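You operate a simulated robot arm through the tools that you are given. There is no shell and no other tool. Be economical: measure what you need, move in short steps, check, and stop when the job is done.

Carry out the task below with a simulated two-armed robot. There is one attempt and no reset: what you move stays moved.

JOB
Take the lid off the purple-lid jar and lay it down on the top of the small table.

The check looks at the end state, three seconds after you hand in, the way a careful person would. Anything else that was tipped, shoved, dropped, spilled or broken makes it a failure. A push-on lid holds only when it is set on centred and level and pressed home; a screw cap is set on level and turned clockwise until tight.

ROBOT AND FRAMES
Two 7-joint arms with two-finger grippers on one trunk, on a base that drives. Base frame: it is fixed to the floor where the robot stands at the start and does not move with it; the origin is under the middle of the robot, x ahead of it, y to its left, z up; the surface under the hand at the start is at about z = 0.74. Readings come in m, degrees, newtons and seconds.
The left shoulder is at the start at [0.041, 0.161, 1.13], the right one opposite. With the tool pointing down near the work surface each hand reaches from about 0.22 to 0.72 m from the robot's upright axis, wherever it stands, measured 20 degrees to its own side. Payload 2.45 kg a hand.
The TCP of each hand is the grasp point between the finger pads, 0.026 m short of the fingertips. In the tool frame z runs along the fingers and y along their closing line. Largest opening 0.096 m; the body of the gripper starts 0.069 m behind the TCP.
Orientation is that of the tool frame in the base frame, as a unit quaternion [x, y, z, w]. With the fingers straight down and closing along the base's y, the tool's x points along the base's -x, its y along +y and its z along -z.

CONTROLS
- The arms move only by the tool jog_arm. It takes "left_increments", "right_increments" or both (then of equal length, played together; a hand with none holds still); each is a list of rows, each a list of 7 numbers: the turn, a rotation vector about the base's x, y, z in units of 60 degrees (1.0 is 60 degrees), then the shift along the base's x, y, z in units of 200 mm (1.0 is 200 mm), then the finger opening in m, from 0 to 0.096. In form: [[ax, ay, az, x, y, z, jaw], ...]. A call has 1 to 8 rows; each row is the pose to reach, as a shift and turn from the pose commanded when the call began. A call with a number of a shift or a turn outside -1 to 1 is refused whole. Each row takes 0.2 s and may step no farther than 0.05 m and 8.6 degrees from the row before; otherwise, or with a gripper value out of range, the whole call is refused. Where a pose cannot be reached the arm comes as near as it can. A force on the tool above 40 N (or 10 N above the force at the start of the call, whichever is more), or a blocked arm, ends the call early, and 0.2 s more pass. Each finger halts on what it meets, pressing with about 42 N; the grip force reading is that of the motor and also rises with nothing between the fingers. The clock runs only during rows and for 0.2 s after the last one: add rows that repeat a pose to give the fingers time. The reply holds the time, the measured pose of the TCP, the force on the tool along the base axes, the opening and the grip force, in the units named above and with some noise, with the torque about the TCP (base axes, N m) and any sound that the robot's microphone picked up.
- Cameras (640 x 400 px; columns grow to the right, rows downward): "scene" is now at [0.106, -0.0114, 1.5987]; the picture's right is [-0.14, -0.99, 0.00], its down [-0.80, 0.11, -0.58] and it looks along [0.58, -0.08, -0.81] (base axes); focal length 256 px, centre (320, 200). "left" rides on the left gripper at [0.082, -0.003, -0.098] in its tool frame; the picture's right is [0.04, 1.00, 0.00], its down [-0.73, 0.03, -0.68] and it looks along [-0.68, 0.03, 0.73] (tool axes); focal length 256 px, centre (320, 200). "right" rides on the right gripper at [0.082, 0.003, -0.098] in its tool frame; the picture's right is [-0.04, 1.00, 0.00], its down [-0.73, -0.03, -0.68] and it looks along [-0.68, -0.03, 0.73] (tool axes); focal length 256 px, centre (320, 200).
- get_image(camera): a new picture of that camera. No time passes.
- slide_trunk(by): slides the trunk up (or, below 0, down) by that many m; the arms and the scene camera ride with it, the base frame stays. It gives what a move gives, with no picture.
- drive_base(legs): drives the robot by 1 to 6 legs, each [ahead, left, turn to the left] in m, m and degrees, along the robot's own axes; the way and the turn of a leg run together, so that a leg with both is an arc; at most 1.5 m and 180 degrees a leg. The arms and the cameras ride along, it lands a little off, and it stops where it bumps. It gives what a move gives.
- turn_head(pan, tilt): turns the head with the scene camera to pan (to the left, within 120 degrees either way) and tilt (down, from -29 to 69), counted from straight ahead of the robot. It gives what a move gives.
- probe_pixels(camera, pixels): there is no depth. For up to 12 entries [column, row, z] of the newest picture of that camera ("zoom" is the newest enlarged one), the place [x, y] in the base frame at which the ray of that pixel passes the height z, good to about 0.003 m. No time passes.
- zoom(camera, box): a new picture of the part [left, top, right, bottom] of that camera's present view, enlarged. No time passes.
- job_done(): hands the job in; it is judged then, once.

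Work in short steps. Measure before you move; look again where a grasp or a placing could have gone wrong, and mend it. You have 80 turns and 78 pictures in all, those below and enlarged ones among them. Open the grippers and draw the arms clear of the work before you hand the job in, unless the task says otherwise; then end with one line.

The tools are called as name(argument=value, ...) on one line, values as JSON. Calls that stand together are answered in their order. jog_arm: Moves the arms, as the interface text tells. Its arguments: {"type":"object","properties":{"left_increments":{"type":"array","items":{"type":"array","items":{"type":"number"}}},"right_increments":{"type":"array","items":{"type":"array","items":{"type":"number"}}}},"required":[]} The other tools are called the same way: slide_trunk (by) slides the trunk up or down; drive_base (legs) drives the base; turn_head (pan, tilt) turns the head that bears the scene camera; get_image (camera) takes a picture; probe_pixels (camera, pixels) gives the place at which the rays of pixels pass given heights; zoom (camera, box) takes an enlarged picture of a part of a camera's view; job_done () hands the job in.

At the start:

```text
time_s: 0.0
left_ee_pos: [0.5532, 0.2167, 1.0241]
left_orientation: [0.0, 1.0, -0.001, -0.001]
left_contact_force: [1.0, 0.9, 0.3]
left_moment: [0.01, -0.03, 0.01]
left_width: 0.0958
left_finger_force: 0.0
right_ee_pos: [0.4001, -0.2113, 1.1091]
right_orientation: [0.0, 1.0, 0.001, -0.001]
right_contact_force: [0.5, 0.0, -0.8]
right_moment: [0.02, 0.0, 0.02]
right_width: 0.096
right_finger_force: 0.1
trunk travel left (down, up): [-0.3, 0.267]
robot x, y, heading: [-0.0001, -0.0062, 0.1]
head pan, tilt: [-8.0, 54.0]
```

scene: 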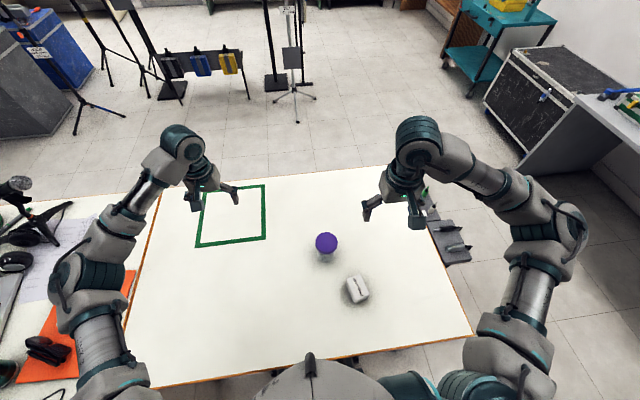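
right: 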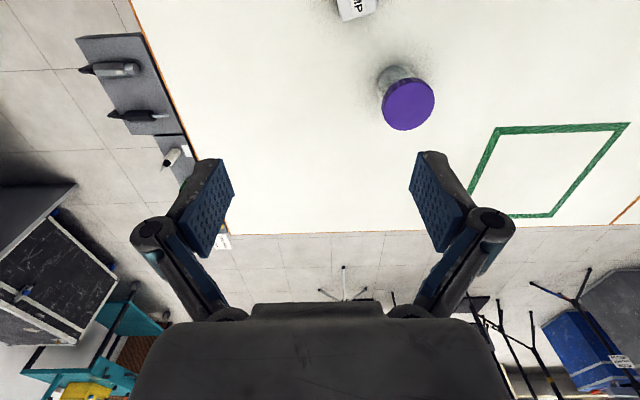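
left: 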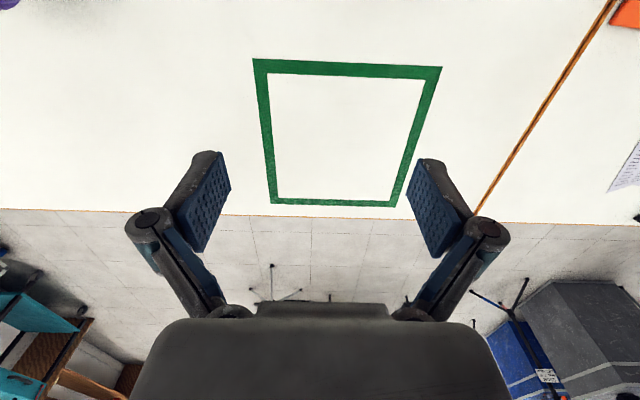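

The jar with the purple lid is at about (326,243) in the scene view, with a white block at (357,288). I'll zoom in on both, and look to find the "small table".

zoom(camera="scene", box=[260, 200, 420, 320])

zoom(camera="right", box=[320, 0, 480, 150])

probe_pixels(camera="scene", pixels=[[326, 243, 0.74], [326, 243, 0.84], [326, 261, 0.74], [357, 288, 0.76], [473, 333, 0.74], [125, 385, 0.74], [390, 166, 0.74], [145, 195, 0.74]])

```text
3.33 times, centred on (340, 260) of scene
```

zoom: 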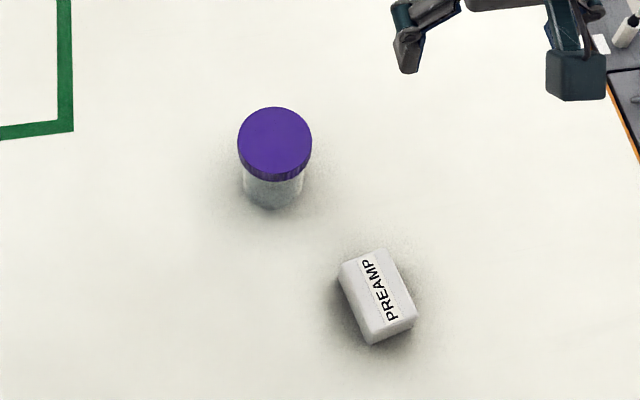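

```text
2.67 times, centred on (400, 75) of right
```

zoom: 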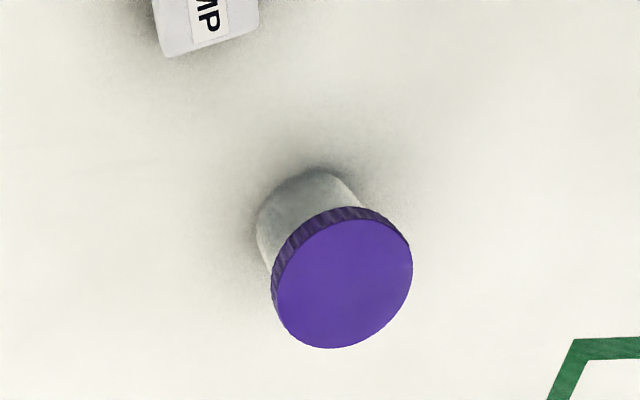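

```text
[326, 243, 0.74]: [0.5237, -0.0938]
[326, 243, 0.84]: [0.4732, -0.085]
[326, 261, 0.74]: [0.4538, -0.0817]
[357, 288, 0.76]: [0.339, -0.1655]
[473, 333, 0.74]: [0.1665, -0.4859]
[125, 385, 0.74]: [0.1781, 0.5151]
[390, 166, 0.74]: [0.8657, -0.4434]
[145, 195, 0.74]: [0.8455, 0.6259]
```

The lid is ribbed, so it's likely a screw cap. I need to find the small table next, so I'll look around with the head.

turn_head(pan=-60, tilt=35)

get_image(camera="scene")

turn_head(pan=60, tilt=35)

get_image(camera="scene")

```text
time_s: 1.2
left_ee_pos: [0.55, 0.2179, 1.0262]
left_orientation: [0.0, 1.0, 0.001, 0.002]
left_contact_force: [0.9, 1.4, 0.4]
left_moment: [-0.02, 0.0, 0.03]
left_width: 0.0957
left_finger_force: 0.1
right_ee_pos: [0.3958, -0.2108, 1.1115]
right_orientation: [0.001, 1.0, 0.0, 0.001]
right_contact_force: [-1.0, -0.2, 0.9]
right_moment: [0.0, 0.0, -0.02]
right_width: 0.096
right_finger_force: 0.1
trunk travel left (down, up): [-0.3, 0.267]
robot x, y, heading: [0.0003, -0.002, -0.1]
head pan, tilt: [-60.0, 35.0]
```

```text
72 pictures are left
```

scene: 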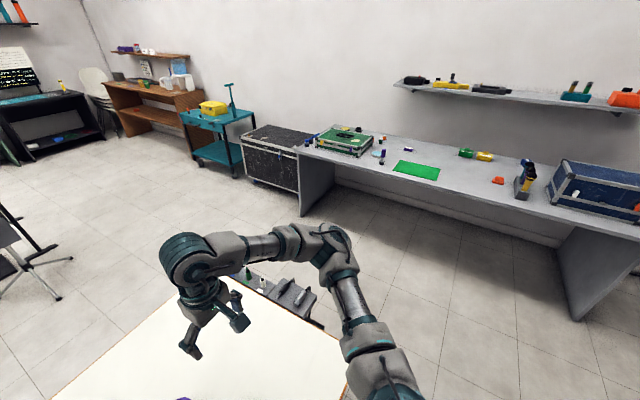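

```text
time_s: 3.2
left_ee_pos: [0.5493, 0.2177, 1.0254]
left_orientation: [-0.001, 1.0, 0.0, 0.001]
left_contact_force: [-0.3, 0.0, 0.2]
left_moment: [0.01, 0.0, 0.03]
left_width: 0.0958
left_finger_force: 0.1
right_ee_pos: [0.3962, -0.2118, 1.111]
right_orientation: [0.0, 1.0, 0.0, 0.001]
right_contact_force: [0.4, 0.2, -0.5]
right_moment: [0.01, -0.01, 0.02]
right_width: 0.0961
right_finger_force: 0.0
trunk travel left (down, up): [-0.3, 0.267]
robot x, y, heading: [-0.0015, 0.0011, -0.0]
head pan, tilt: [60.0, 35.0]
```

```text
71 pictures are left
```

scene: 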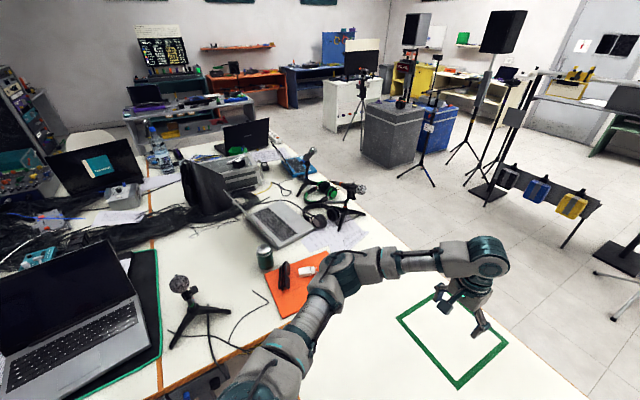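

No clear small table yet: there's a grey thing at the right of the worktop, and other furniture farther away. I'll look farther round and to the rear.

turn_head(pan=120, tilt=35)

get_image(camera="scene")

turn_head(pan=-120, tilt=35)

get_image(camera="scene")

turn_head(pan=0, tilt=20)

get_image(camera="scene")

```text
time_s: 4.5
left_ee_pos: [0.5502, 0.2175, 1.0254]
left_orientation: [-0.001, 1.0, 0.0, 0.002]
left_contact_force: [0.8, 0.0, 0.5]
left_moment: [0.0, 0.0, 0.01]
left_width: 0.096
left_finger_force: 0.0
right_ee_pos: [0.3958, -0.2114, 1.1114]
right_orientation: [0.001, 1.0, 0.0, 0.0]
right_contact_force: [0.5, -0.3, -0.3]
right_moment: [0.0, 0.02, 0.0]
right_width: 0.096
right_finger_force: 0.1
trunk travel left (down, up): [-0.3, 0.267]
robot x, y, heading: [-0.0038, -0.0069, -0.3]
head pan, tilt: [120.0, 35.0]
```

```text
70 pictures are left
```

scene: 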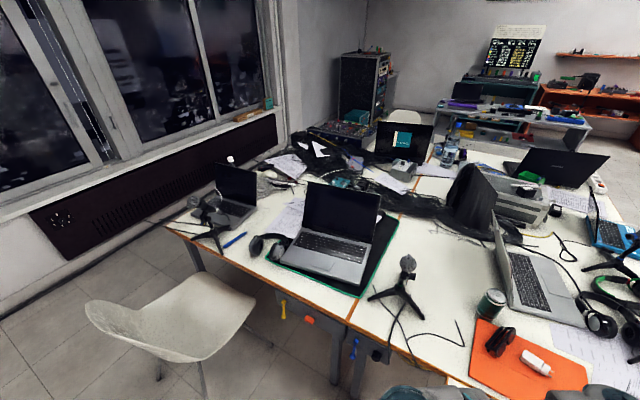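

```text
time_s: 7.9
left_ee_pos: [0.5505, 0.2179, 1.0256]
left_orientation: [-0.001, 1.0, 0.0, 0.001]
left_contact_force: [-0.2, -0.3, -0.6]
left_moment: [-0.01, -0.01, 0.01]
left_width: 0.0962
left_finger_force: 0.1
right_ee_pos: [0.3958, -0.2119, 1.1116]
right_orientation: [0.0, 1.0, 0.0, 0.002]
right_contact_force: [0.0, 0.3, 0.3]
right_moment: [-0.01, 0.01, 0.01]
right_width: 0.0959
right_finger_force: 0.0
trunk travel left (down, up): [-0.3, 0.267]
robot x, y, heading: [-0.0008, 0.0014, -0.3]
head pan, tilt: [-120.0, 35.0]
```

```text
69 pictures are left
```

scene: 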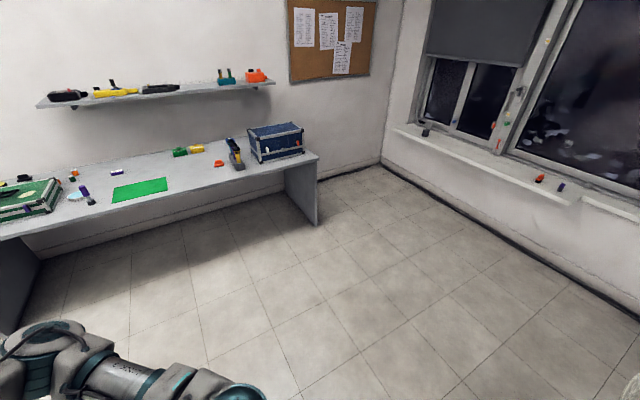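

```text
time_s: 9.9
left_ee_pos: [0.5507, 0.2179, 1.0247]
left_orientation: [-0.001, 1.0, 0.0, 0.001]
left_contact_force: [0.4, 0.0, -0.3]
left_moment: [0.04, -0.02, -0.02]
left_width: 0.096
left_finger_force: 0.1
right_ee_pos: [0.396, -0.2116, 1.1103]
right_orientation: [0.0, 1.0, 0.0, 0.001]
right_contact_force: [-0.2, 0.2, 0.3]
right_moment: [0.03, -0.02, -0.01]
right_width: 0.0958
right_finger_force: 0.1
trunk travel left (down, up): [-0.3, 0.267]
robot x, y, heading: [-0.001, -0.003, -0.1]
head pan, tilt: [0.0, 20.0]
```

```text
68 pictures are left
```

scene: 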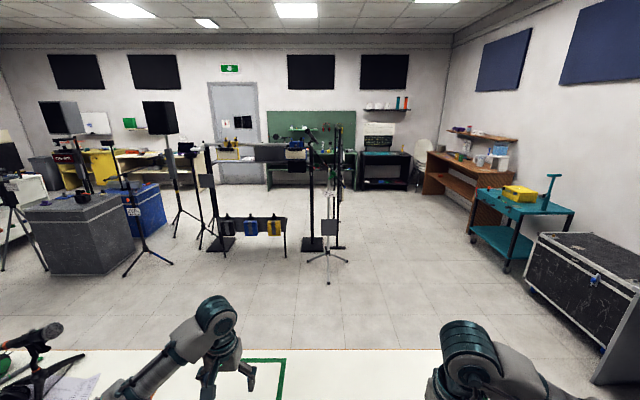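

Candidates are a teal trolley at (520,210) and a low bench at (250,228). I'll zoom in on both.

zoom(camera="scene", box=[400, 120, 640, 280])

zoom(camera="scene", box=[180, 110, 420, 270])

turn_head(pan=-60, tilt=68)

get_image(camera="scene")

```text
2.50 times, centred on (520, 200) of scene
```

zoom: 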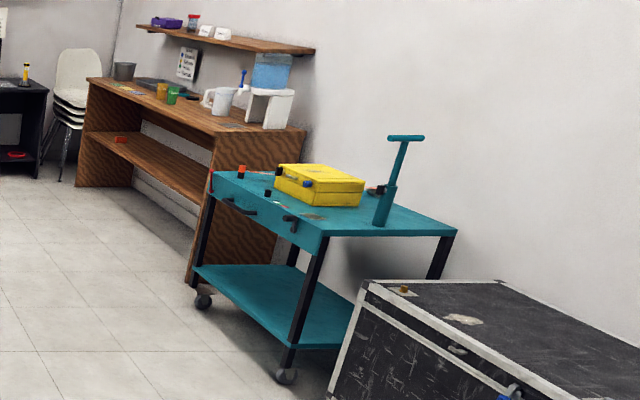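

```text
2.50 times, centred on (300, 190) of scene
```

zoom: 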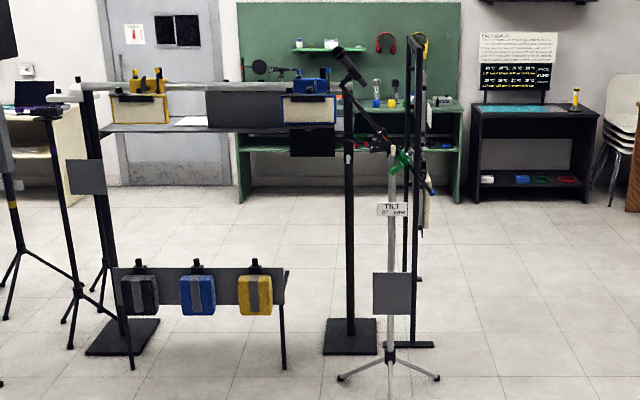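

```text
time_s: 11.2
left_ee_pos: [0.551, 0.2177, 1.0248]
left_orientation: [-0.001, 1.0, 0.0, 0.001]
left_contact_force: [-0.1, 0.4, 0.1]
left_moment: [0.0, -0.02, -0.02]
left_width: 0.0962
left_finger_force: 0.1
right_ee_pos: [0.3954, -0.2124, 1.1114]
right_orientation: [-0.001, 1.0, 0.0, 0.001]
right_contact_force: [0.2, 0.0, 0.3]
right_moment: [-0.05, -0.04, -0.02]
right_width: 0.0961
right_finger_force: 0.2
trunk travel left (down, up): [-0.3, 0.267]
robot x, y, heading: [-0.001, -0.0001, 0.1]
head pan, tilt: [-60.0, 68.0]
```

```text
65 pictures are left
```

scene: 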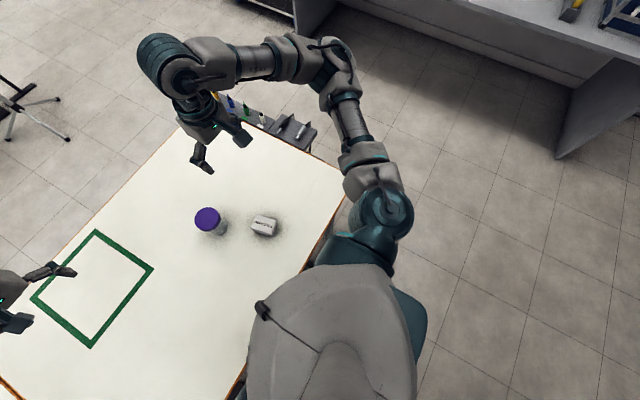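

No dedicated small table appears in any view; the standalone small table is the white-topped one the jar stands on. I'll measure the jar from two views to fix its height.

turn_head(pan=-8, tilt=60)

zoom(camera="scene", box=[280, 160, 380, 260])

zoom(camera="right", box=[360, 50, 460, 150])

```text
time_s: 12.4
left_ee_pos: [0.5507, 0.2171, 1.0259]
left_orientation: [-0.001, 1.0, 0.0, 0.0]
left_contact_force: [0.4, -0.8, 0.9]
left_moment: [0.01, -0.01, -0.01]
left_width: 0.096
left_finger_force: 0.1
right_ee_pos: [0.3966, -0.2111, 1.111]
right_orientation: [0.0, 1.0, 0.0, 0.0]
right_contact_force: [0.9, -0.2, 0.1]
right_moment: [0.02, -0.01, -0.02]
right_width: 0.0958
right_finger_force: 0.1
trunk travel left (down, up): [-0.3, 0.267]
robot x, y, heading: [0.003, -0.0013, 0.0]
head pan, tilt: [-8.0, 60.0]
```

```text
4.00 times, centred on (330, 210) of scene
```

zoom: 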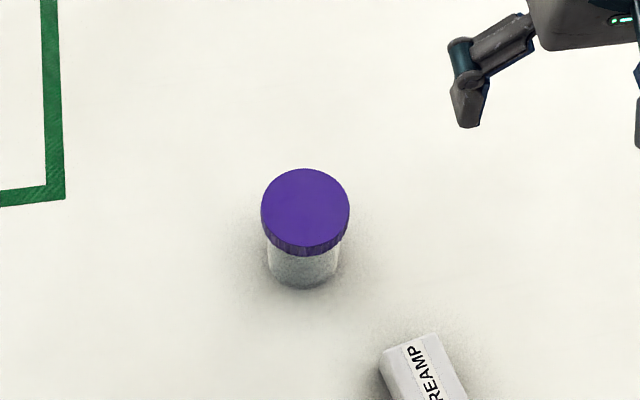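

```text
4.00 times, centred on (410, 100) of right
```

zoom: 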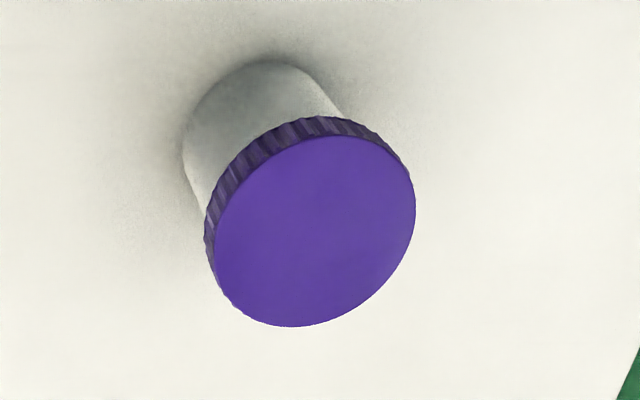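

Lid top centre is at scene (326.2,212) and right (408.8,107.8). Intersecting rays at several heights.

probe_pixels(camera="scene", pixels=[[326.2, 212, 0.78], [326.2, 212, 0.8], [326.2, 212, 0.82], [326.2, 212, 0.84], [315.2, 212, 0.81], [337.5, 212, 0.81], [326, 231.5, 0.74]])

probe_pixels(camera="right", pixels=[[408.8, 107.8, 0.78], [408.8, 107.8, 0.8], [408.8, 107.8, 0.82], [408.8, 107.8, 0.84], [408.8, 107.8, 0.86]])

```text
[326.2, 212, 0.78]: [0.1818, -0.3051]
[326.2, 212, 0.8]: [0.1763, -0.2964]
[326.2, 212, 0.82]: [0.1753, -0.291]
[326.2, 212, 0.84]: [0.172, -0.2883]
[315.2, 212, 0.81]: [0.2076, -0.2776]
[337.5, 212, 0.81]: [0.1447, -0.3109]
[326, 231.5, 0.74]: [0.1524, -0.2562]
```

```text
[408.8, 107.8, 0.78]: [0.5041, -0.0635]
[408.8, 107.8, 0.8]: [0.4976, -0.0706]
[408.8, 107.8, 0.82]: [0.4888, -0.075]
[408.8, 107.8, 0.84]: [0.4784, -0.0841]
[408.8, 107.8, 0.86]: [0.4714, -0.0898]
```

The scene probe used the older head pose; I'll refresh the pictures and redo it.

get_image(camera="scene")

probe_pixels(camera="scene", pixels=[[326.2, 212, 0.78], [326.2, 212, 0.8], [326.2, 212, 0.82], [326.2, 212, 0.84], [326.2, 212, 0.86], [315.2, 212, 0.82], [337.5, 212, 0.82], [326, 231.5, 0.74], [316.7, 225, 0.74], [334.5, 225, 0.74]])

probe_pixels(camera="zoom", pixels=[[315, 231, 0.82], [315, 231, 0.84], [315, 231, 0.86], [270, 60, 0.74], [184, 150, 0.74]])

```text
62 pictures are left
```

scene: 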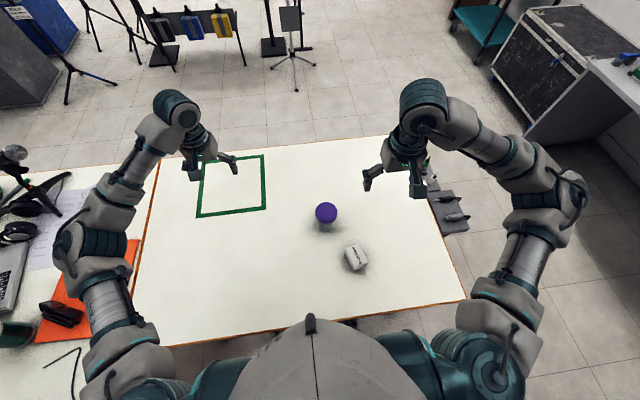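

```text
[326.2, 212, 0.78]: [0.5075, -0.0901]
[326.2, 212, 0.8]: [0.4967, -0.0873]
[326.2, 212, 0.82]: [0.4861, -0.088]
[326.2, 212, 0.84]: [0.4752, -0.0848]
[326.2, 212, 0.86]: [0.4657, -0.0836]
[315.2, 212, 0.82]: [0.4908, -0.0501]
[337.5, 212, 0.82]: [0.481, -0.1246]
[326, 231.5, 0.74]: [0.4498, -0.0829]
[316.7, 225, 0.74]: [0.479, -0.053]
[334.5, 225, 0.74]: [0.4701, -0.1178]
```

```text
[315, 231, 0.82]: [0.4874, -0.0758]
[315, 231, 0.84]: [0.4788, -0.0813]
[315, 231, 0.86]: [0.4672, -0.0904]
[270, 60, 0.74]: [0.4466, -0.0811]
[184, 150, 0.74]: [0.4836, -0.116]
```

Lines meet at lid top centre ≈ (0.474,-0.085,0.845), lid Ø≈0.073 and body Ø≈0.06. The left hand will hold the body from the left (fingers along -y, level) while the right hand unscrews from above, so I start by yawing the left hand +60° in the air.

jog_arm(left_increments=[[0, 0, 0.125, 0, 0, 0, 0.096], [0, 0, 0.25, 0, 0, 0, 0.096], [0, 0, 0.375, 0, 0.05, 0, 0.096], [0, 0, 0.5, 0, 0.1, 0, 0.096], [0, 0, 0.625, 0, 0.1, 0, 0.096], [0, 0, 0.75, 0, 0.1, 0, 0.096], [0, 0, 0.875, 0, 0.1, 0, 0.096], [0, 0, 1.0, 0, 0.1, 0, 0.096]])

jog_arm(left_increments=[[0, 0, 0.125, 0, 0, 0, 0.096], [0, 0, 0.25, 0, 0, 0, 0.096], [0, 0, 0.375, 0, 0.0, 0, 0.096], [0, 0, 0.5, 0, 0.0, 0, 0.096]])

```text
time_s: 14.2
left_ee_pos: [0.5488, 0.2389, 1.0249]
left_orientation: [-0.502, 0.865, 0.002, 0.0]
left_contact_force: [-0.8, -0.5, -0.5]
left_moment: [0.02, -0.01, 0.01]
left_width: 0.096
left_finger_force: 0.0
right_ee_pos: [0.3957, -0.2107, 1.1101]
right_orientation: [0.0, 1.0, 0.0, 0.002]
right_contact_force: [0.1, 0.0, 0.7]
right_moment: [0.01, 0.03, 0.01]
right_width: 0.0961
right_finger_force: 0.1
trunk travel left (down, up): [-0.3, 0.267]
robot x, y, heading: [-0.0014, -0.0032, -0.1]
head pan, tilt: [-8.0, 60.0]
```

```text
time_s: 15.2
left_ee_pos: [0.5505, 0.2375, 1.0266]
left_orientation: [0.708, -0.706, -0.001, -0.001]
left_contact_force: [0.0, 0.9, -1.1]
left_moment: [-0.01, 0.02, -0.02]
left_width: 0.0961
left_finger_force: 0.0
right_ee_pos: [0.3969, -0.2121, 1.111]
right_orientation: [0.0, 1.0, 0.0, 0.001]
right_contact_force: [-0.9, 0.2, 0.7]
right_moment: [-0.02, 0.03, 0.01]
right_width: 0.0958
right_finger_force: 0.1
trunk travel left (down, up): [-0.3, 0.267]
robot x, y, heading: [0.0024, -0.0008, -0.1]
head pan, tilt: [-8.0, 60.0]
```

Yaw 90° was reached. Now I roll by -60°, then -30° about base x, backing off in +y.

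jog_arm(left_increments=[[-0.125, 0, 0, -0.05, 0.05, 0, 0.096], [-0.25, 0, 0, -0.1, 0.1, 0, 0.096], [-0.375, 0, 0, -0.15, 0.15, 0, 0.096], [-0.5, 0, 0, -0.2, 0.15, 0, 0.096], [-0.625, 0, 0, -0.25, 0.15, 0, 0.096], [-0.75, 0, 0, -0.3, 0.15, 0, 0.096], [-0.875, 0, 0, -0.35, 0.15, 0, 0.096], [-1.0, 0, 0, -0.37, 0.15, 0, 0.096]])

jog_arm(left_increments=[[-0.125, 0, 0, 0, 0, 0, 0.096], [-0.25, 0, 0, 0, 0, 0, 0.096], [-0.375, 0, 0, 0, 0.0, 0, 0.096], [-0.5, 0, 0, 0, 0.0, 0, 0.096]])

get_image(camera="scene")

```text
time_s: 17.0
left_ee_pos: [0.4748, 0.2693, 1.0256]
left_orientation: [0.613, -0.612, 0.353, 0.354]
left_contact_force: [0.2, 0.0, 0.2]
left_moment: [0.0, -0.01, -0.03]
left_width: 0.0964
left_finger_force: 0.1
right_ee_pos: [0.3963, -0.2114, 1.1103]
right_orientation: [0.0, 1.0, -0.001, 0.001]
right_contact_force: [-0.8, 0.5, -0.5]
right_moment: [-0.03, 0.01, 0.0]
right_width: 0.0959
right_finger_force: 0.1
trunk travel left (down, up): [-0.3, 0.267]
robot x, y, heading: [0.0002, -0.0004, 0.0]
head pan, tilt: [-8.0, 60.0]
```

```text
time_s: 18.0
left_ee_pos: [0.4767, 0.2699, 1.0257]
left_orientation: [0.5, -0.5, 0.499, 0.501]
left_contact_force: [-0.5, 0.1, 0.2]
left_moment: [0.04, -0.01, 0.0]
left_width: 0.0959
left_finger_force: 0.1
right_ee_pos: [0.3981, -0.2105, 1.1114]
right_orientation: [0.0, 1.0, -0.001, 0.001]
right_contact_force: [-0.4, 0.5, -0.4]
right_moment: [-0.01, -0.02, -0.02]
right_width: 0.0959
right_finger_force: 0.0
trunk travel left (down, up): [-0.3, 0.267]
robot x, y, heading: [-0.0015, -0.0012, -0.1]
head pan, tilt: [-8.0, 60.0]
```

```text
61 pictures are left
```

scene: 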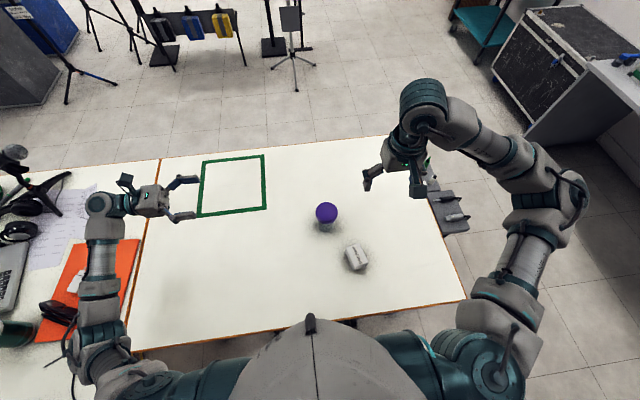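

The pose is reachable and the wrist is clear. I'll carry the left hand in to y≈0.05 at height, then lower it part-way.

jog_arm(left_increments=[[0, 0, 0, 0, -0.2, 0, 0.096], [0, 0, 0, 0, -0.4, 0, 0.096], [0, 0, 0, 0, -0.6, 0, 0.096], [0, 0, 0, 0, -0.8, 0, 0.096], [0, 0, 0, 0, -1.0, 0, 0.096], [0, 0, 0, 0, -1.0, -0.2, 0.096], [0, 0, 0, 0, -1.0, -0.4, 0.096], [0, 0, 0, 0, -1.0, -0.6, 0.096]])

get_image(camera="scene")

get_image(camera="left")

```text
time_s: 19.8
left_ee_pos: [0.4768, 0.0667, 0.9046]
left_orientation: [0.501, -0.5, 0.499, 0.499]
left_contact_force: [-0.3, -0.2, 0.5]
left_moment: [0.03, -0.02, 0.02]
left_width: 0.0958
left_finger_force: 0.0
right_ee_pos: [0.3967, -0.2117, 1.1112]
right_orientation: [0.0, 1.0, -0.001, 0.002]
right_contact_force: [0.0, 0.6, 0.3]
right_moment: [0.0, 0.0, 0.01]
right_width: 0.0959
right_finger_force: 0.1
trunk travel left (down, up): [-0.3, 0.267]
robot x, y, heading: [0.0005, -0.0011, -0.1]
head pan, tilt: [-8.0, 60.0]
```

```text
60 pictures are left
```

scene: 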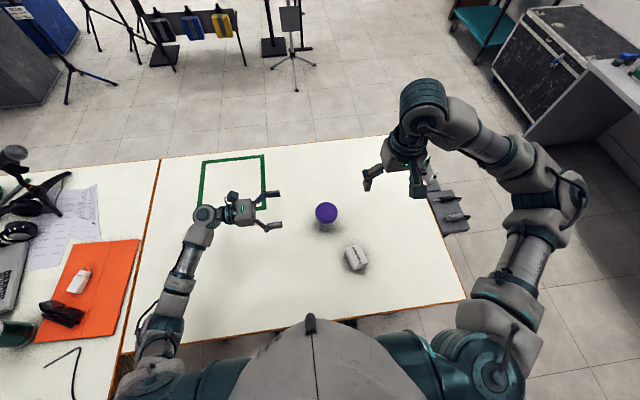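

```text
59 pictures are left
```

left: 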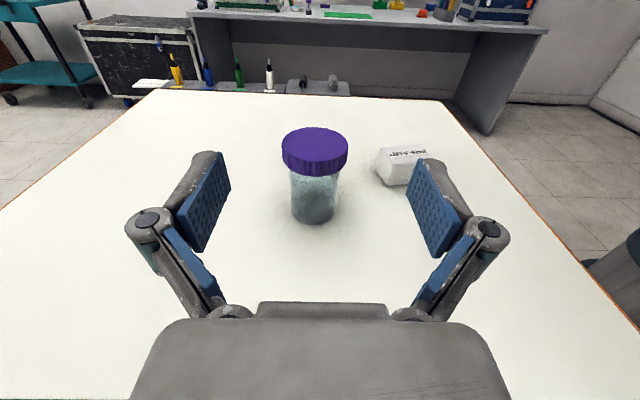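

Good side view. I'll zoom on the jar for lid thickness, and on the grey ledge at the table's right side.

zoom(camera="left", box=[250, 110, 380, 240])

zoom(camera="left", box=[120, 40, 380, 120])

probe_pixels(camera="left", pixels=[[315, 222, 0.74], [314, 177, 0.83], [283, 150, 0.845], [347, 150, 0.845], [315, 143, 0.845], [291, 190, 0.785], [338, 190, 0.785]])

```text
3.08 times, centred on (315, 175) of left
```

zoom: 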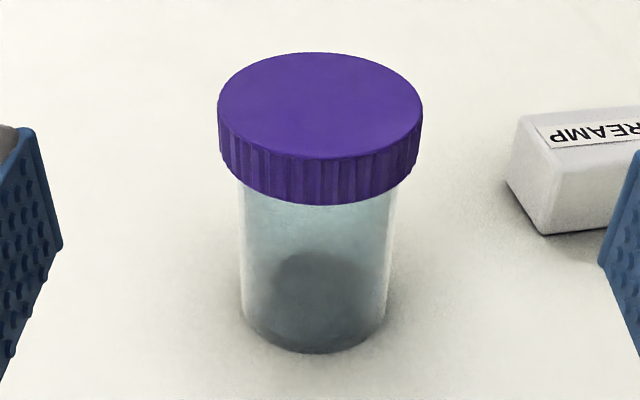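

```text
2.46 times, centred on (250, 80) of left
```

zoom: 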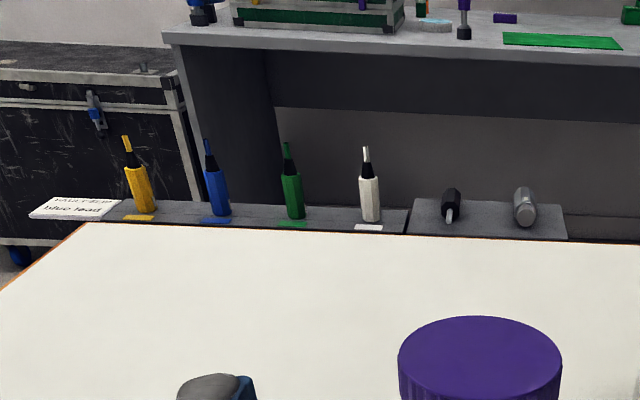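

```text
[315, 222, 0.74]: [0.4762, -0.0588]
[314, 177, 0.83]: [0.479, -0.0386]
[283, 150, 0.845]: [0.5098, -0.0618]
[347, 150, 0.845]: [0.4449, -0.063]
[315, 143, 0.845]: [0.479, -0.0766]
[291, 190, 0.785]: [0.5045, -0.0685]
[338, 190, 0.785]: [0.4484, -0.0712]
```

Body spans x 0.448–0.505 (centre 0.4765, matching the hand), and the lid is ≈18 mm thick. I lower to z≈0.783, then approach along -y.

jog_arm(left_increments=[[0, 0, 0, 0, 0, -0.15, 0.096], [0, 0, 0, 0, 0, -0.3, 0.096], [0, 0, 0, 0, 0, -0.45, 0.096], [0, 0, 0, 0, 0, -0.6, 0.096], [0, 0, 0, 0, 0, -0.6, 0.096]])

get_image(camera="left")

get_image(camera="scene")

```text
time_s: 21.0
left_ee_pos: [0.4755, 0.0677, 0.7865]
left_orientation: [0.501, -0.5, 0.5, 0.499]
left_contact_force: [0.8, 0.8, 10.3]
left_moment: [0.91, -0.03, -0.02]
left_width: 0.0959
left_finger_force: 0.2
right_ee_pos: [0.3958, -0.2117, 1.1123]
right_orientation: [0.001, 1.0, -0.001, 0.002]
right_contact_force: [-0.9, 0.3, -0.2]
right_moment: [-0.02, 0.01, -0.01]
right_width: 0.0959
right_finger_force: 0.0
trunk travel left (down, up): [-0.3, 0.267]
robot x, y, heading: [0.0039, 0.0029, 0.1]
head pan, tilt: [-8.0, 60.0]
```

```text
56 pictures are left
```

left: 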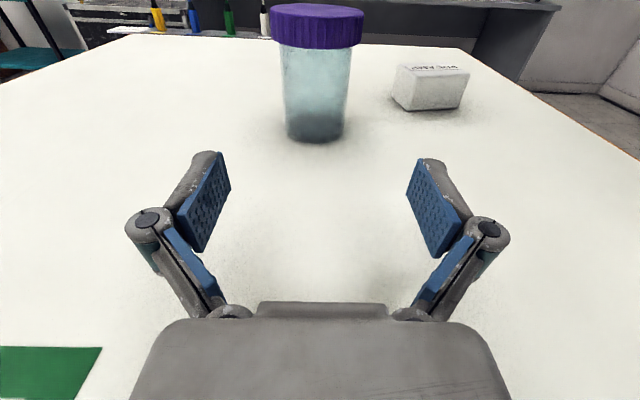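

```text
55 pictures are left
```

scene: 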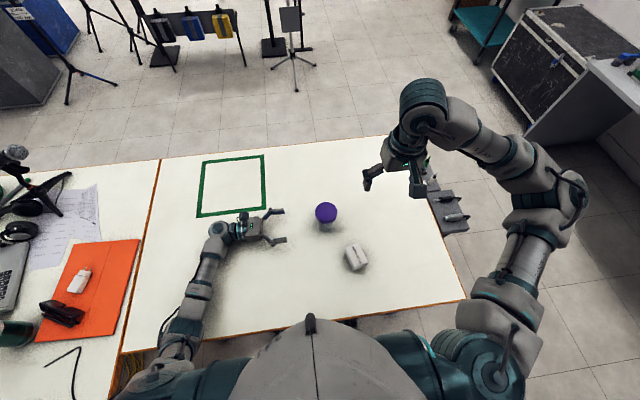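

A 10 N upward force shows the hand's back just touches the table. I raise 10 mm to z≈0.795, then approach.

jog_arm(left_increments=[[0, 0, 0, 0, 0, 0.06, 0.096], [0, 0, 0, 0, 0, 0.06, 0.096], [0, 0, 0, 0.005, -0.2, 0.06, 0.096], [0, 0, 0, 0.005, -0.4, 0.06, 0.096], [0, 0, 0, 0.005, -0.6, 0.06, 0.096], [0, 0, 0, 0.005, -0.76, 0.06, 0.096], [0, 0, 0, 0.005, -0.76, 0.06, 0.096]])

get_image(camera="left")

zoom(camera="scene", box=[220, 160, 380, 260])

```text
time_s: 22.6
left_ee_pos: [0.4772, -0.0858, 0.7969]
left_orientation: [0.502, -0.5, 0.498, 0.499]
left_contact_force: [-0.6, -0.2, 0.1]
left_moment: [-0.01, -0.02, -0.02]
left_width: 0.0958
left_finger_force: 0.0
right_ee_pos: [0.395, -0.2134, 1.1102]
right_orientation: [0.0, 1.0, 0.001, 0.001]
right_contact_force: [0.7, 0.0, 0.0]
right_moment: [0.0, -0.04, -0.02]
right_width: 0.0959
right_finger_force: 0.0
trunk travel left (down, up): [-0.3, 0.267]
robot x, y, heading: [0.0021, 0.0023, -0.1]
head pan, tilt: [-8.0, 60.0]
```

```text
54 pictures are left
```

left: 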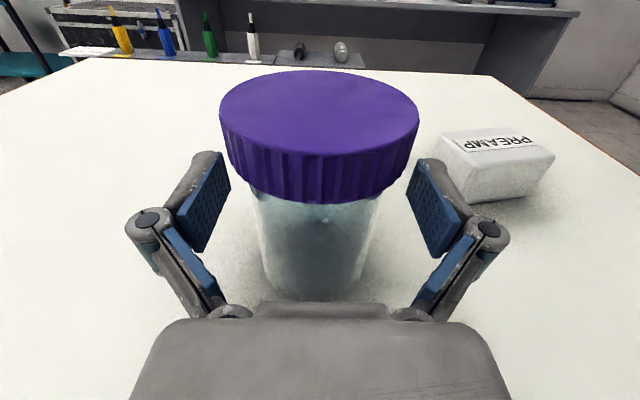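

```text
4.00 times, centred on (300, 210) of scene
```

zoom: 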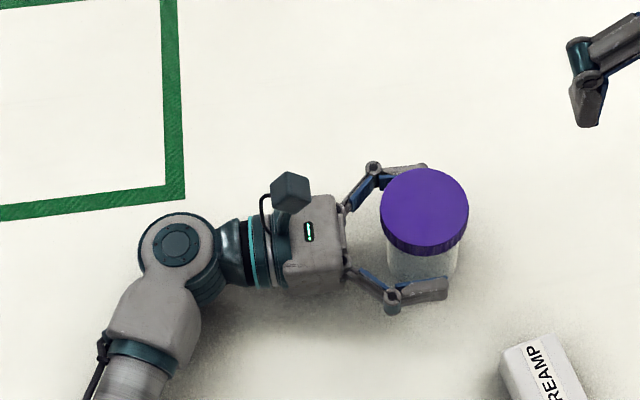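

The jar is between the fingers and centred (lid columns 219–418). Closing the left hand on the body.

jog_arm(left_increments=[[0, 0, 0, 0, 0, 0, 0.08], [0, 0, 0, 0, 0, 0, 0.07], [0, 0, 0, 0, 0, 0, 0.062], [0, 0, 0, 0, 0, 0, 0.055], [0, 0, 0, 0, 0, 0, 0.045], [0, 0, 0, 0, 0, 0, 0.04], [0, 0, 0, 0, 0, 0, 0.04]])

get_image(camera="left")

get_image(camera="scene")

```text
time_s: 24.2
left_ee_pos: [0.4773, -0.0862, 0.7973]
left_orientation: [0.502, -0.501, 0.498, 0.5]
left_contact_force: [1.4, -0.1, 1.4]
left_moment: [0.0, -0.08, 0.01]
left_width: 0.0616
left_finger_force: 41.5
right_ee_pos: [0.396, -0.2132, 1.1113]
right_orientation: [0.0, 1.0, 0.0, 0.001]
right_contact_force: [0.3, 0.5, 0.2]
right_moment: [-0.01, 0.02, -0.01]
right_width: 0.0962
right_finger_force: 0.0
trunk travel left (down, up): [-0.3, 0.267]
robot x, y, heading: [-0.0011, 0.003, -0.0]
head pan, tilt: [-8.0, 60.0]
```

```text
52 pictures are left
```

left: 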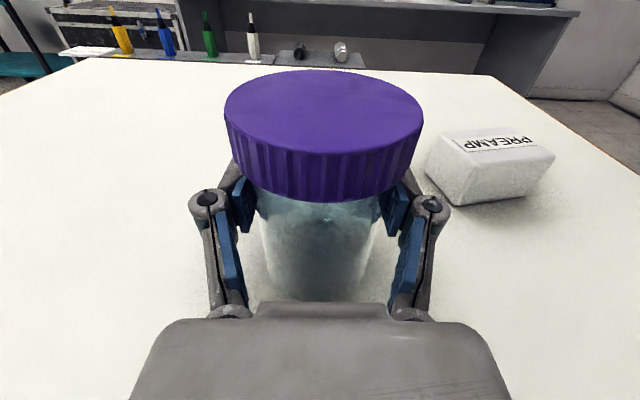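

```text
51 pictures are left
```

scene: 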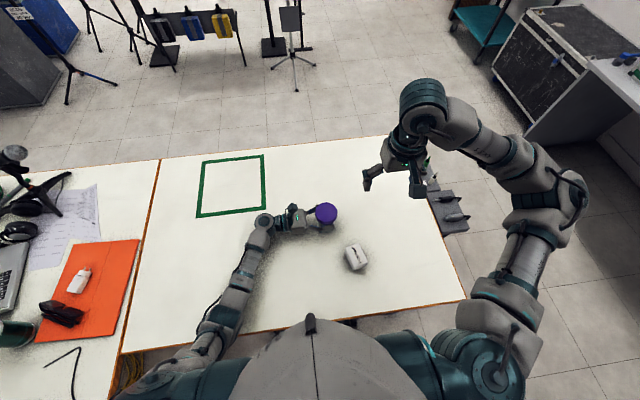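

Body gripped (0.062 m, 41 N). Now I measure the lid centre accurately for the right hand.

zoom(camera="scene", box=[290, 185, 370, 235])

zoom(camera="right", box=[340, 50, 500, 150])

```text
8.00 times, centred on (330, 210) of scene
```

zoom: 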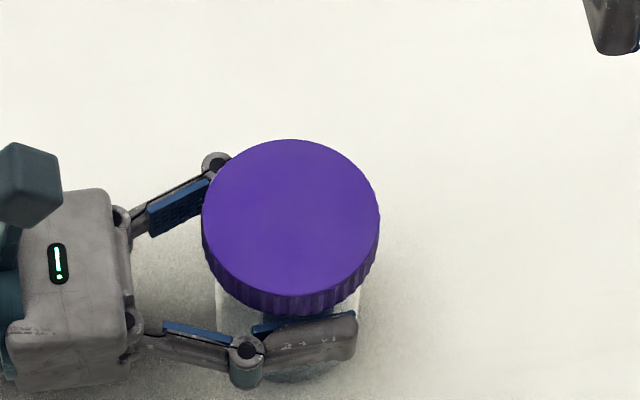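

```text
4.00 times, centred on (420, 100) of right
```

zoom: 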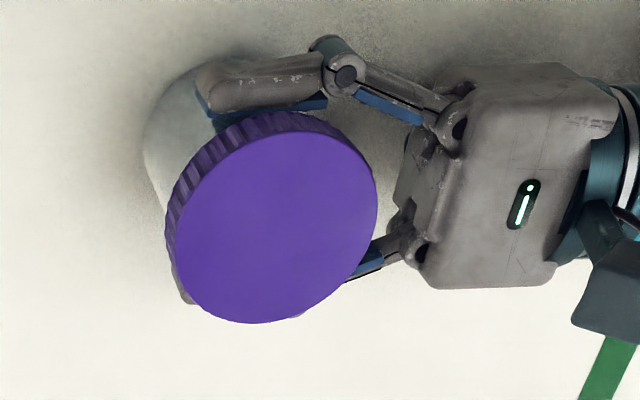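

probe_pixels(camera="scene", pixels=[[326.4, 211.9, 0.84], [326.4, 211.9, 0.845], [326.4, 211.9, 0.85], [326.4, 211.9, 0.855]])

probe_pixels(camera="zoom", pixels=[[277, 217, 0.83], [277, 217, 0.84], [277, 217, 0.845], [277, 217, 0.85], [277, 217, 0.855]])

```text
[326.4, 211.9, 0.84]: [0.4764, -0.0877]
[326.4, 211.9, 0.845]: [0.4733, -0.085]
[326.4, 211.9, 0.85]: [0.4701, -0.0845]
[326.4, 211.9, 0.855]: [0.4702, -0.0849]
```

```text
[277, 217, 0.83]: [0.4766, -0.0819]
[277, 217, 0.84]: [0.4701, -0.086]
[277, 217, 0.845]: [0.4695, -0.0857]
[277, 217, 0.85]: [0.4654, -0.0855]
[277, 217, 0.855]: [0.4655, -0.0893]
```

Lid centre ≈ (0.474,-0.085), top ≈0.843. I bring the right hand above it, yawing -60° (clockwise) to leave room for turning counterclockwise.

jog_arm(right_increments=[[0, 0, -0.125, 0.05, 0.08, -0.08, 0.096], [0, 0, -0.25, 0.1, 0.16, -0.16, 0.096], [0, 0, -0.375, 0.15, 0.24, -0.24, 0.096], [0, 0, -0.5, 0.2, 0.32, -0.32, 0.096], [0, 0, -0.625, 0.25, 0.4, -0.4, 0.096], [0, 0, -0.75, 0.3, 0.5, -0.5, 0.096], [0, 0, -0.875, 0.35, 0.57, -0.6, 0.096], [0, 0, -1.0, 0.395, 0.63, -0.75, 0.096]])

get_image(camera="right")

get_image(camera="scene")

```text
time_s: 26.0
left_ee_pos: [0.4771, -0.0842, 0.7974]
left_orientation: [0.501, -0.5, 0.499, 0.5]
left_contact_force: [0.6, -0.9, 0.9]
left_moment: [0.01, -0.07, 0.0]
left_width: 0.0619
left_finger_force: 41.7
right_ee_pos: [0.4761, -0.0849, 0.9603]
right_orientation: [0.501, 0.866, -0.001, 0.001]
right_contact_force: [-0.8, 0.6, 0.5]
right_moment: [0.0, 0.0, -0.01]
right_width: 0.0959
right_finger_force: 0.0
trunk travel left (down, up): [-0.3, 0.267]
robot x, y, heading: [-0.0025, 0.0035, -0.2]
head pan, tilt: [-8.0, 60.0]
```

```text
48 pictures are left
```

right: 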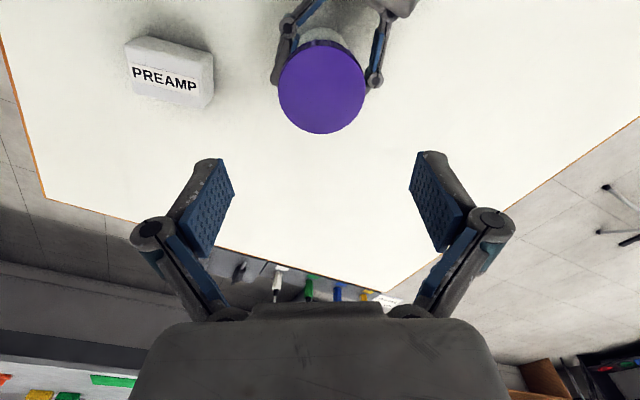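

```text
47 pictures are left
```

scene: 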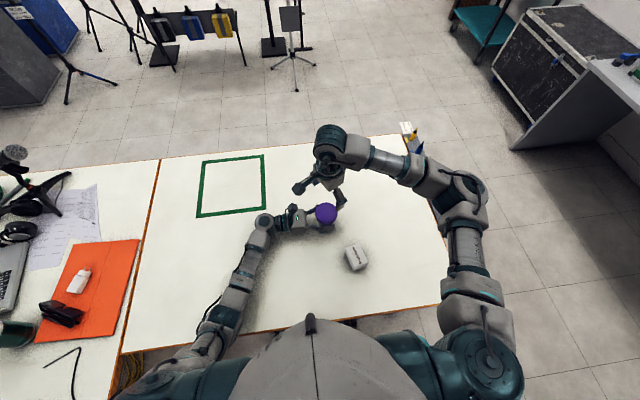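

Lid seen at (322,88) in the right view; I check its position before descending.

probe_pixels(camera="right", pixels=[[322, 88, 0.843], [278, 88, 0.843], [366, 88, 0.843], [322, 134, 0.843]])

```text
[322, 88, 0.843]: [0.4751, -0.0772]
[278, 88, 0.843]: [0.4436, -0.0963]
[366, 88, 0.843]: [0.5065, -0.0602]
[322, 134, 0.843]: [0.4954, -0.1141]
```

Consistent within a few mm (≈0.476,-0.083). Descending to TCP z≈0.856, so the fingertips reach ≈0.830 beside the lid.

jog_arm(right_increments=[[0, 0, 0, 0, 0.005, -0.12, 0.096], [0, 0, 0, 0, 0.005, -0.24, 0.096], [0, 0, 0, 0, 0.005, -0.36, 0.096], [0, 0, 0, 0, 0.005, -0.44, 0.096], [0, 0, 0, 0, 0.005, -0.52, 0.096], [0, 0, 0, 0, 0.005, -0.52, 0.096]])

get_image(camera="right")

get_image(camera="left")

```text
time_s: 27.4
left_ee_pos: [0.4771, -0.0856, 0.7982]
left_orientation: [0.502, -0.501, 0.497, 0.5]
left_contact_force: [-0.5, 0.0, 1.5]
left_moment: [0.02, -0.06, 0.01]
left_width: 0.0617
left_finger_force: 41.7
right_ee_pos: [0.4745, -0.0851, 0.8587]
right_orientation: [0.5, 0.866, -0.002, 0.001]
right_contact_force: [0.3, -0.3, 0.8]
right_moment: [-0.01, 0.03, -0.03]
right_width: 0.0959
right_finger_force: 0.0
trunk travel left (down, up): [-0.3, 0.267]
robot x, y, heading: [-0.0018, -0.0028, 0.2]
head pan, tilt: [-8.0, 60.0]
```

```text
46 pictures are left
```

right: 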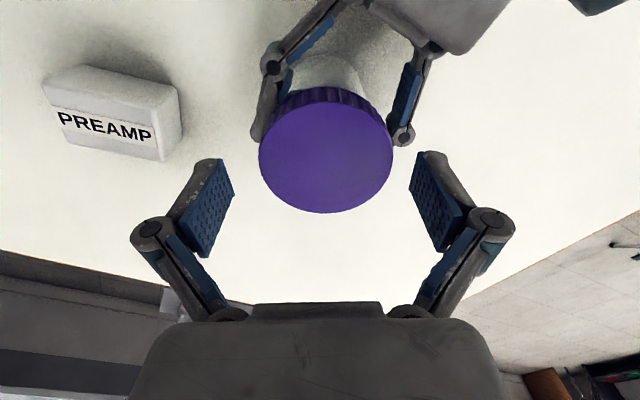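

```text
45 pictures are left
```

left: 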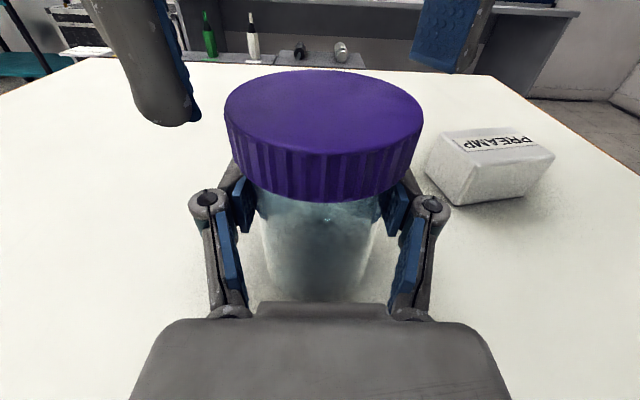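

Fingers straddle the lid; lid centre is ~2 mm toward the finger on the right. I correct, go 4 mm lower, and close on the lid.

jog_arm(right_increments=[[0, 0, 0, 0.01, 0.005, -0.02, 0.096], [0, 0, 0, 0.01, 0.005, -0.02, 0.085], [0, 0, 0, 0.01, 0.005, -0.02, 0.078], [0, 0, 0, 0.01, 0.005, -0.02, 0.07], [0, 0, 0, 0.01, 0.005, -0.02, 0.06], [0, 0, 0, 0.01, 0.005, -0.02, 0.05], [0, 0, 0, 0.01, 0.005, -0.02, 0.05]])

get_image(camera="left")

```text
time_s: 28.6
left_ee_pos: [0.4757, -0.0824, 0.7969]
left_orientation: [0.506, -0.501, 0.5, 0.492]
left_contact_force: [27.1, 8.5, -12.3]
left_moment: [-0.14, 0.38, -0.16]
left_width: 0.0618
left_finger_force: 42.0
right_ee_pos: [0.4727, -0.0836, 0.8641]
right_orientation: [0.499, 0.867, 0.006, 0.006]
right_contact_force: [-19.2, -10.1, 47.7]
right_moment: [-0.28, 0.47, 0.12]
right_width: 0.0061
right_finger_force: 27.8
trunk travel left (down, up): [-0.3, 0.267]
robot x, y, heading: [-0.0014, 0.0002, -0.0]
head pan, tilt: [-8.0, 60.0]
stopped in row 5 (right hand): the force on the tool passed its limit at 42 N (the readings are from after the stop); the commanded pose is now the measured one
```

```text
44 pictures are left
```

left: 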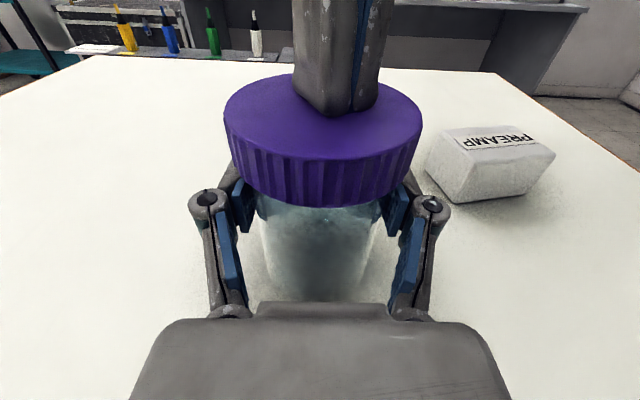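

The fingertips rode over the lid's edge: at z=0.864 they rest on the lid top, so it's at ≈0.838. I lift, reopen, and check nothing shifted.

jog_arm(right_increments=[[0, 0, 0, 0.0, 0.0, 0.1, 0.006], [0, 0, 0, 0.0, 0.0, 0.2, 0.03], [0, 0, 0, 0.0, 0.0, 0.3, 0.06], [0, 0, 0, 0, 0, 0.3, 0.096], [0, 0, 0, 0, 0, 0.3, 0.096]])

get_image(camera="left")

get_image(camera="right")

probe_pixels(camera="left", pixels=[[323, 206, 0.82], [323, 206, 0.825], [323, 157, 0.84], [224, 110, 0.84], [423, 110, 0.84], [323, 71, 0.84]])

```text
time_s: 29.8
left_ee_pos: [0.4765, -0.0849, 0.7984]
left_orientation: [0.501, -0.501, 0.499, 0.498]
left_contact_force: [-0.8, -1.1, 11.2]
left_moment: [0.3, 0.11, 0.03]
left_width: 0.0618
left_finger_force: 42.3
right_ee_pos: [0.4754, -0.085, 0.9179]
right_orientation: [0.5, 0.866, 0.002, 0.003]
right_contact_force: [-0.2, -0.3, 0.1]
right_moment: [-0.01, 0.02, -0.01]
right_width: 0.096
right_finger_force: 0.0
trunk travel left (down, up): [-0.3, 0.267]
robot x, y, heading: [0.0017, -0.0032, -0.1]
head pan, tilt: [-8.0, 60.0]
```

```text
43 pictures are left
```

left: 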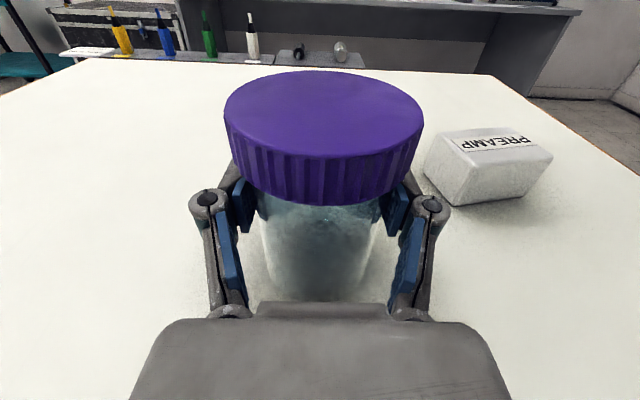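

```text
42 pictures are left
```

right: 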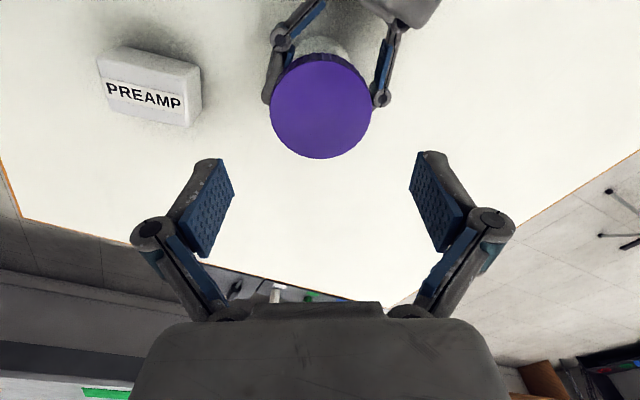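

```text
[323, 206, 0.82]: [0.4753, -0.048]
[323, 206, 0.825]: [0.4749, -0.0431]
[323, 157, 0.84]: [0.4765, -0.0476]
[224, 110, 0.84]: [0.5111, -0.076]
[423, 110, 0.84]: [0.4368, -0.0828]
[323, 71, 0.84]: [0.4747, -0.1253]
```

Jar is still upright and held; lid spans z≈0.82–0.842. I descend to TCP z≈0.848 (tips ≈0.822) and look before closing.

jog_arm(right_increments=[[0, 0, 0, 0, 0, -0.1, 0.096], [0, 0, 0, 0, 0, -0.2, 0.096], [0, 0, 0, 0, 0, -0.28, 0.096], [0, 0, 0, 0, 0, -0.34, 0.096], [0, 0, 0, 0, 0, -0.355, 0.096], [0, 0, 0, 0, 0, -0.355, 0.096]])

get_image(camera="left")

get_image(camera="right")

```text
time_s: 31.2
left_ee_pos: [0.4758, -0.085, 0.7975]
left_orientation: [0.502, -0.502, 0.499, 0.497]
left_contact_force: [-0.5, -3.0, 12.0]
left_moment: [0.24, 0.12, 0.02]
left_width: 0.0616
left_finger_force: 41.8
right_ee_pos: [0.4758, -0.0842, 0.8464]
right_orientation: [0.5, 0.866, 0.002, 0.003]
right_contact_force: [0.1, 0.2, -0.4]
right_moment: [0.0, 0.01, 0.02]
right_width: 0.0959
right_finger_force: 0.0
trunk travel left (down, up): [-0.3, 0.267]
robot x, y, heading: [-0.0012, -0.0016, -0.2]
head pan, tilt: [-8.0, 60.0]
```

```text
41 pictures are left
```

left: 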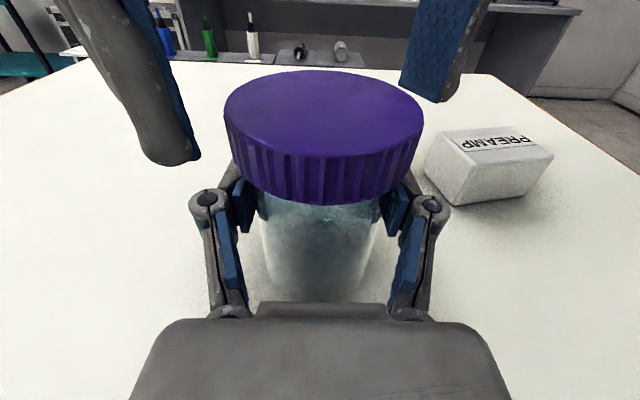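

```text
40 pictures are left
```

right: 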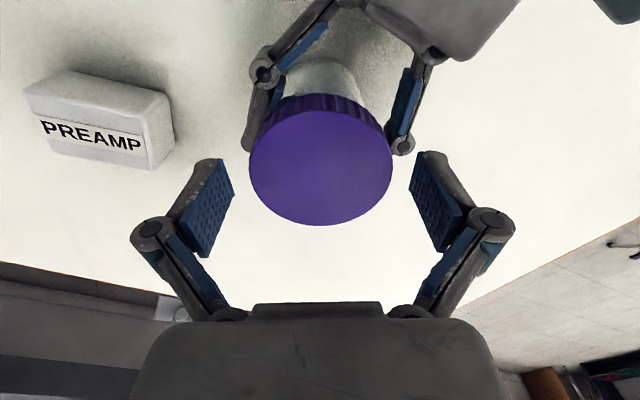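

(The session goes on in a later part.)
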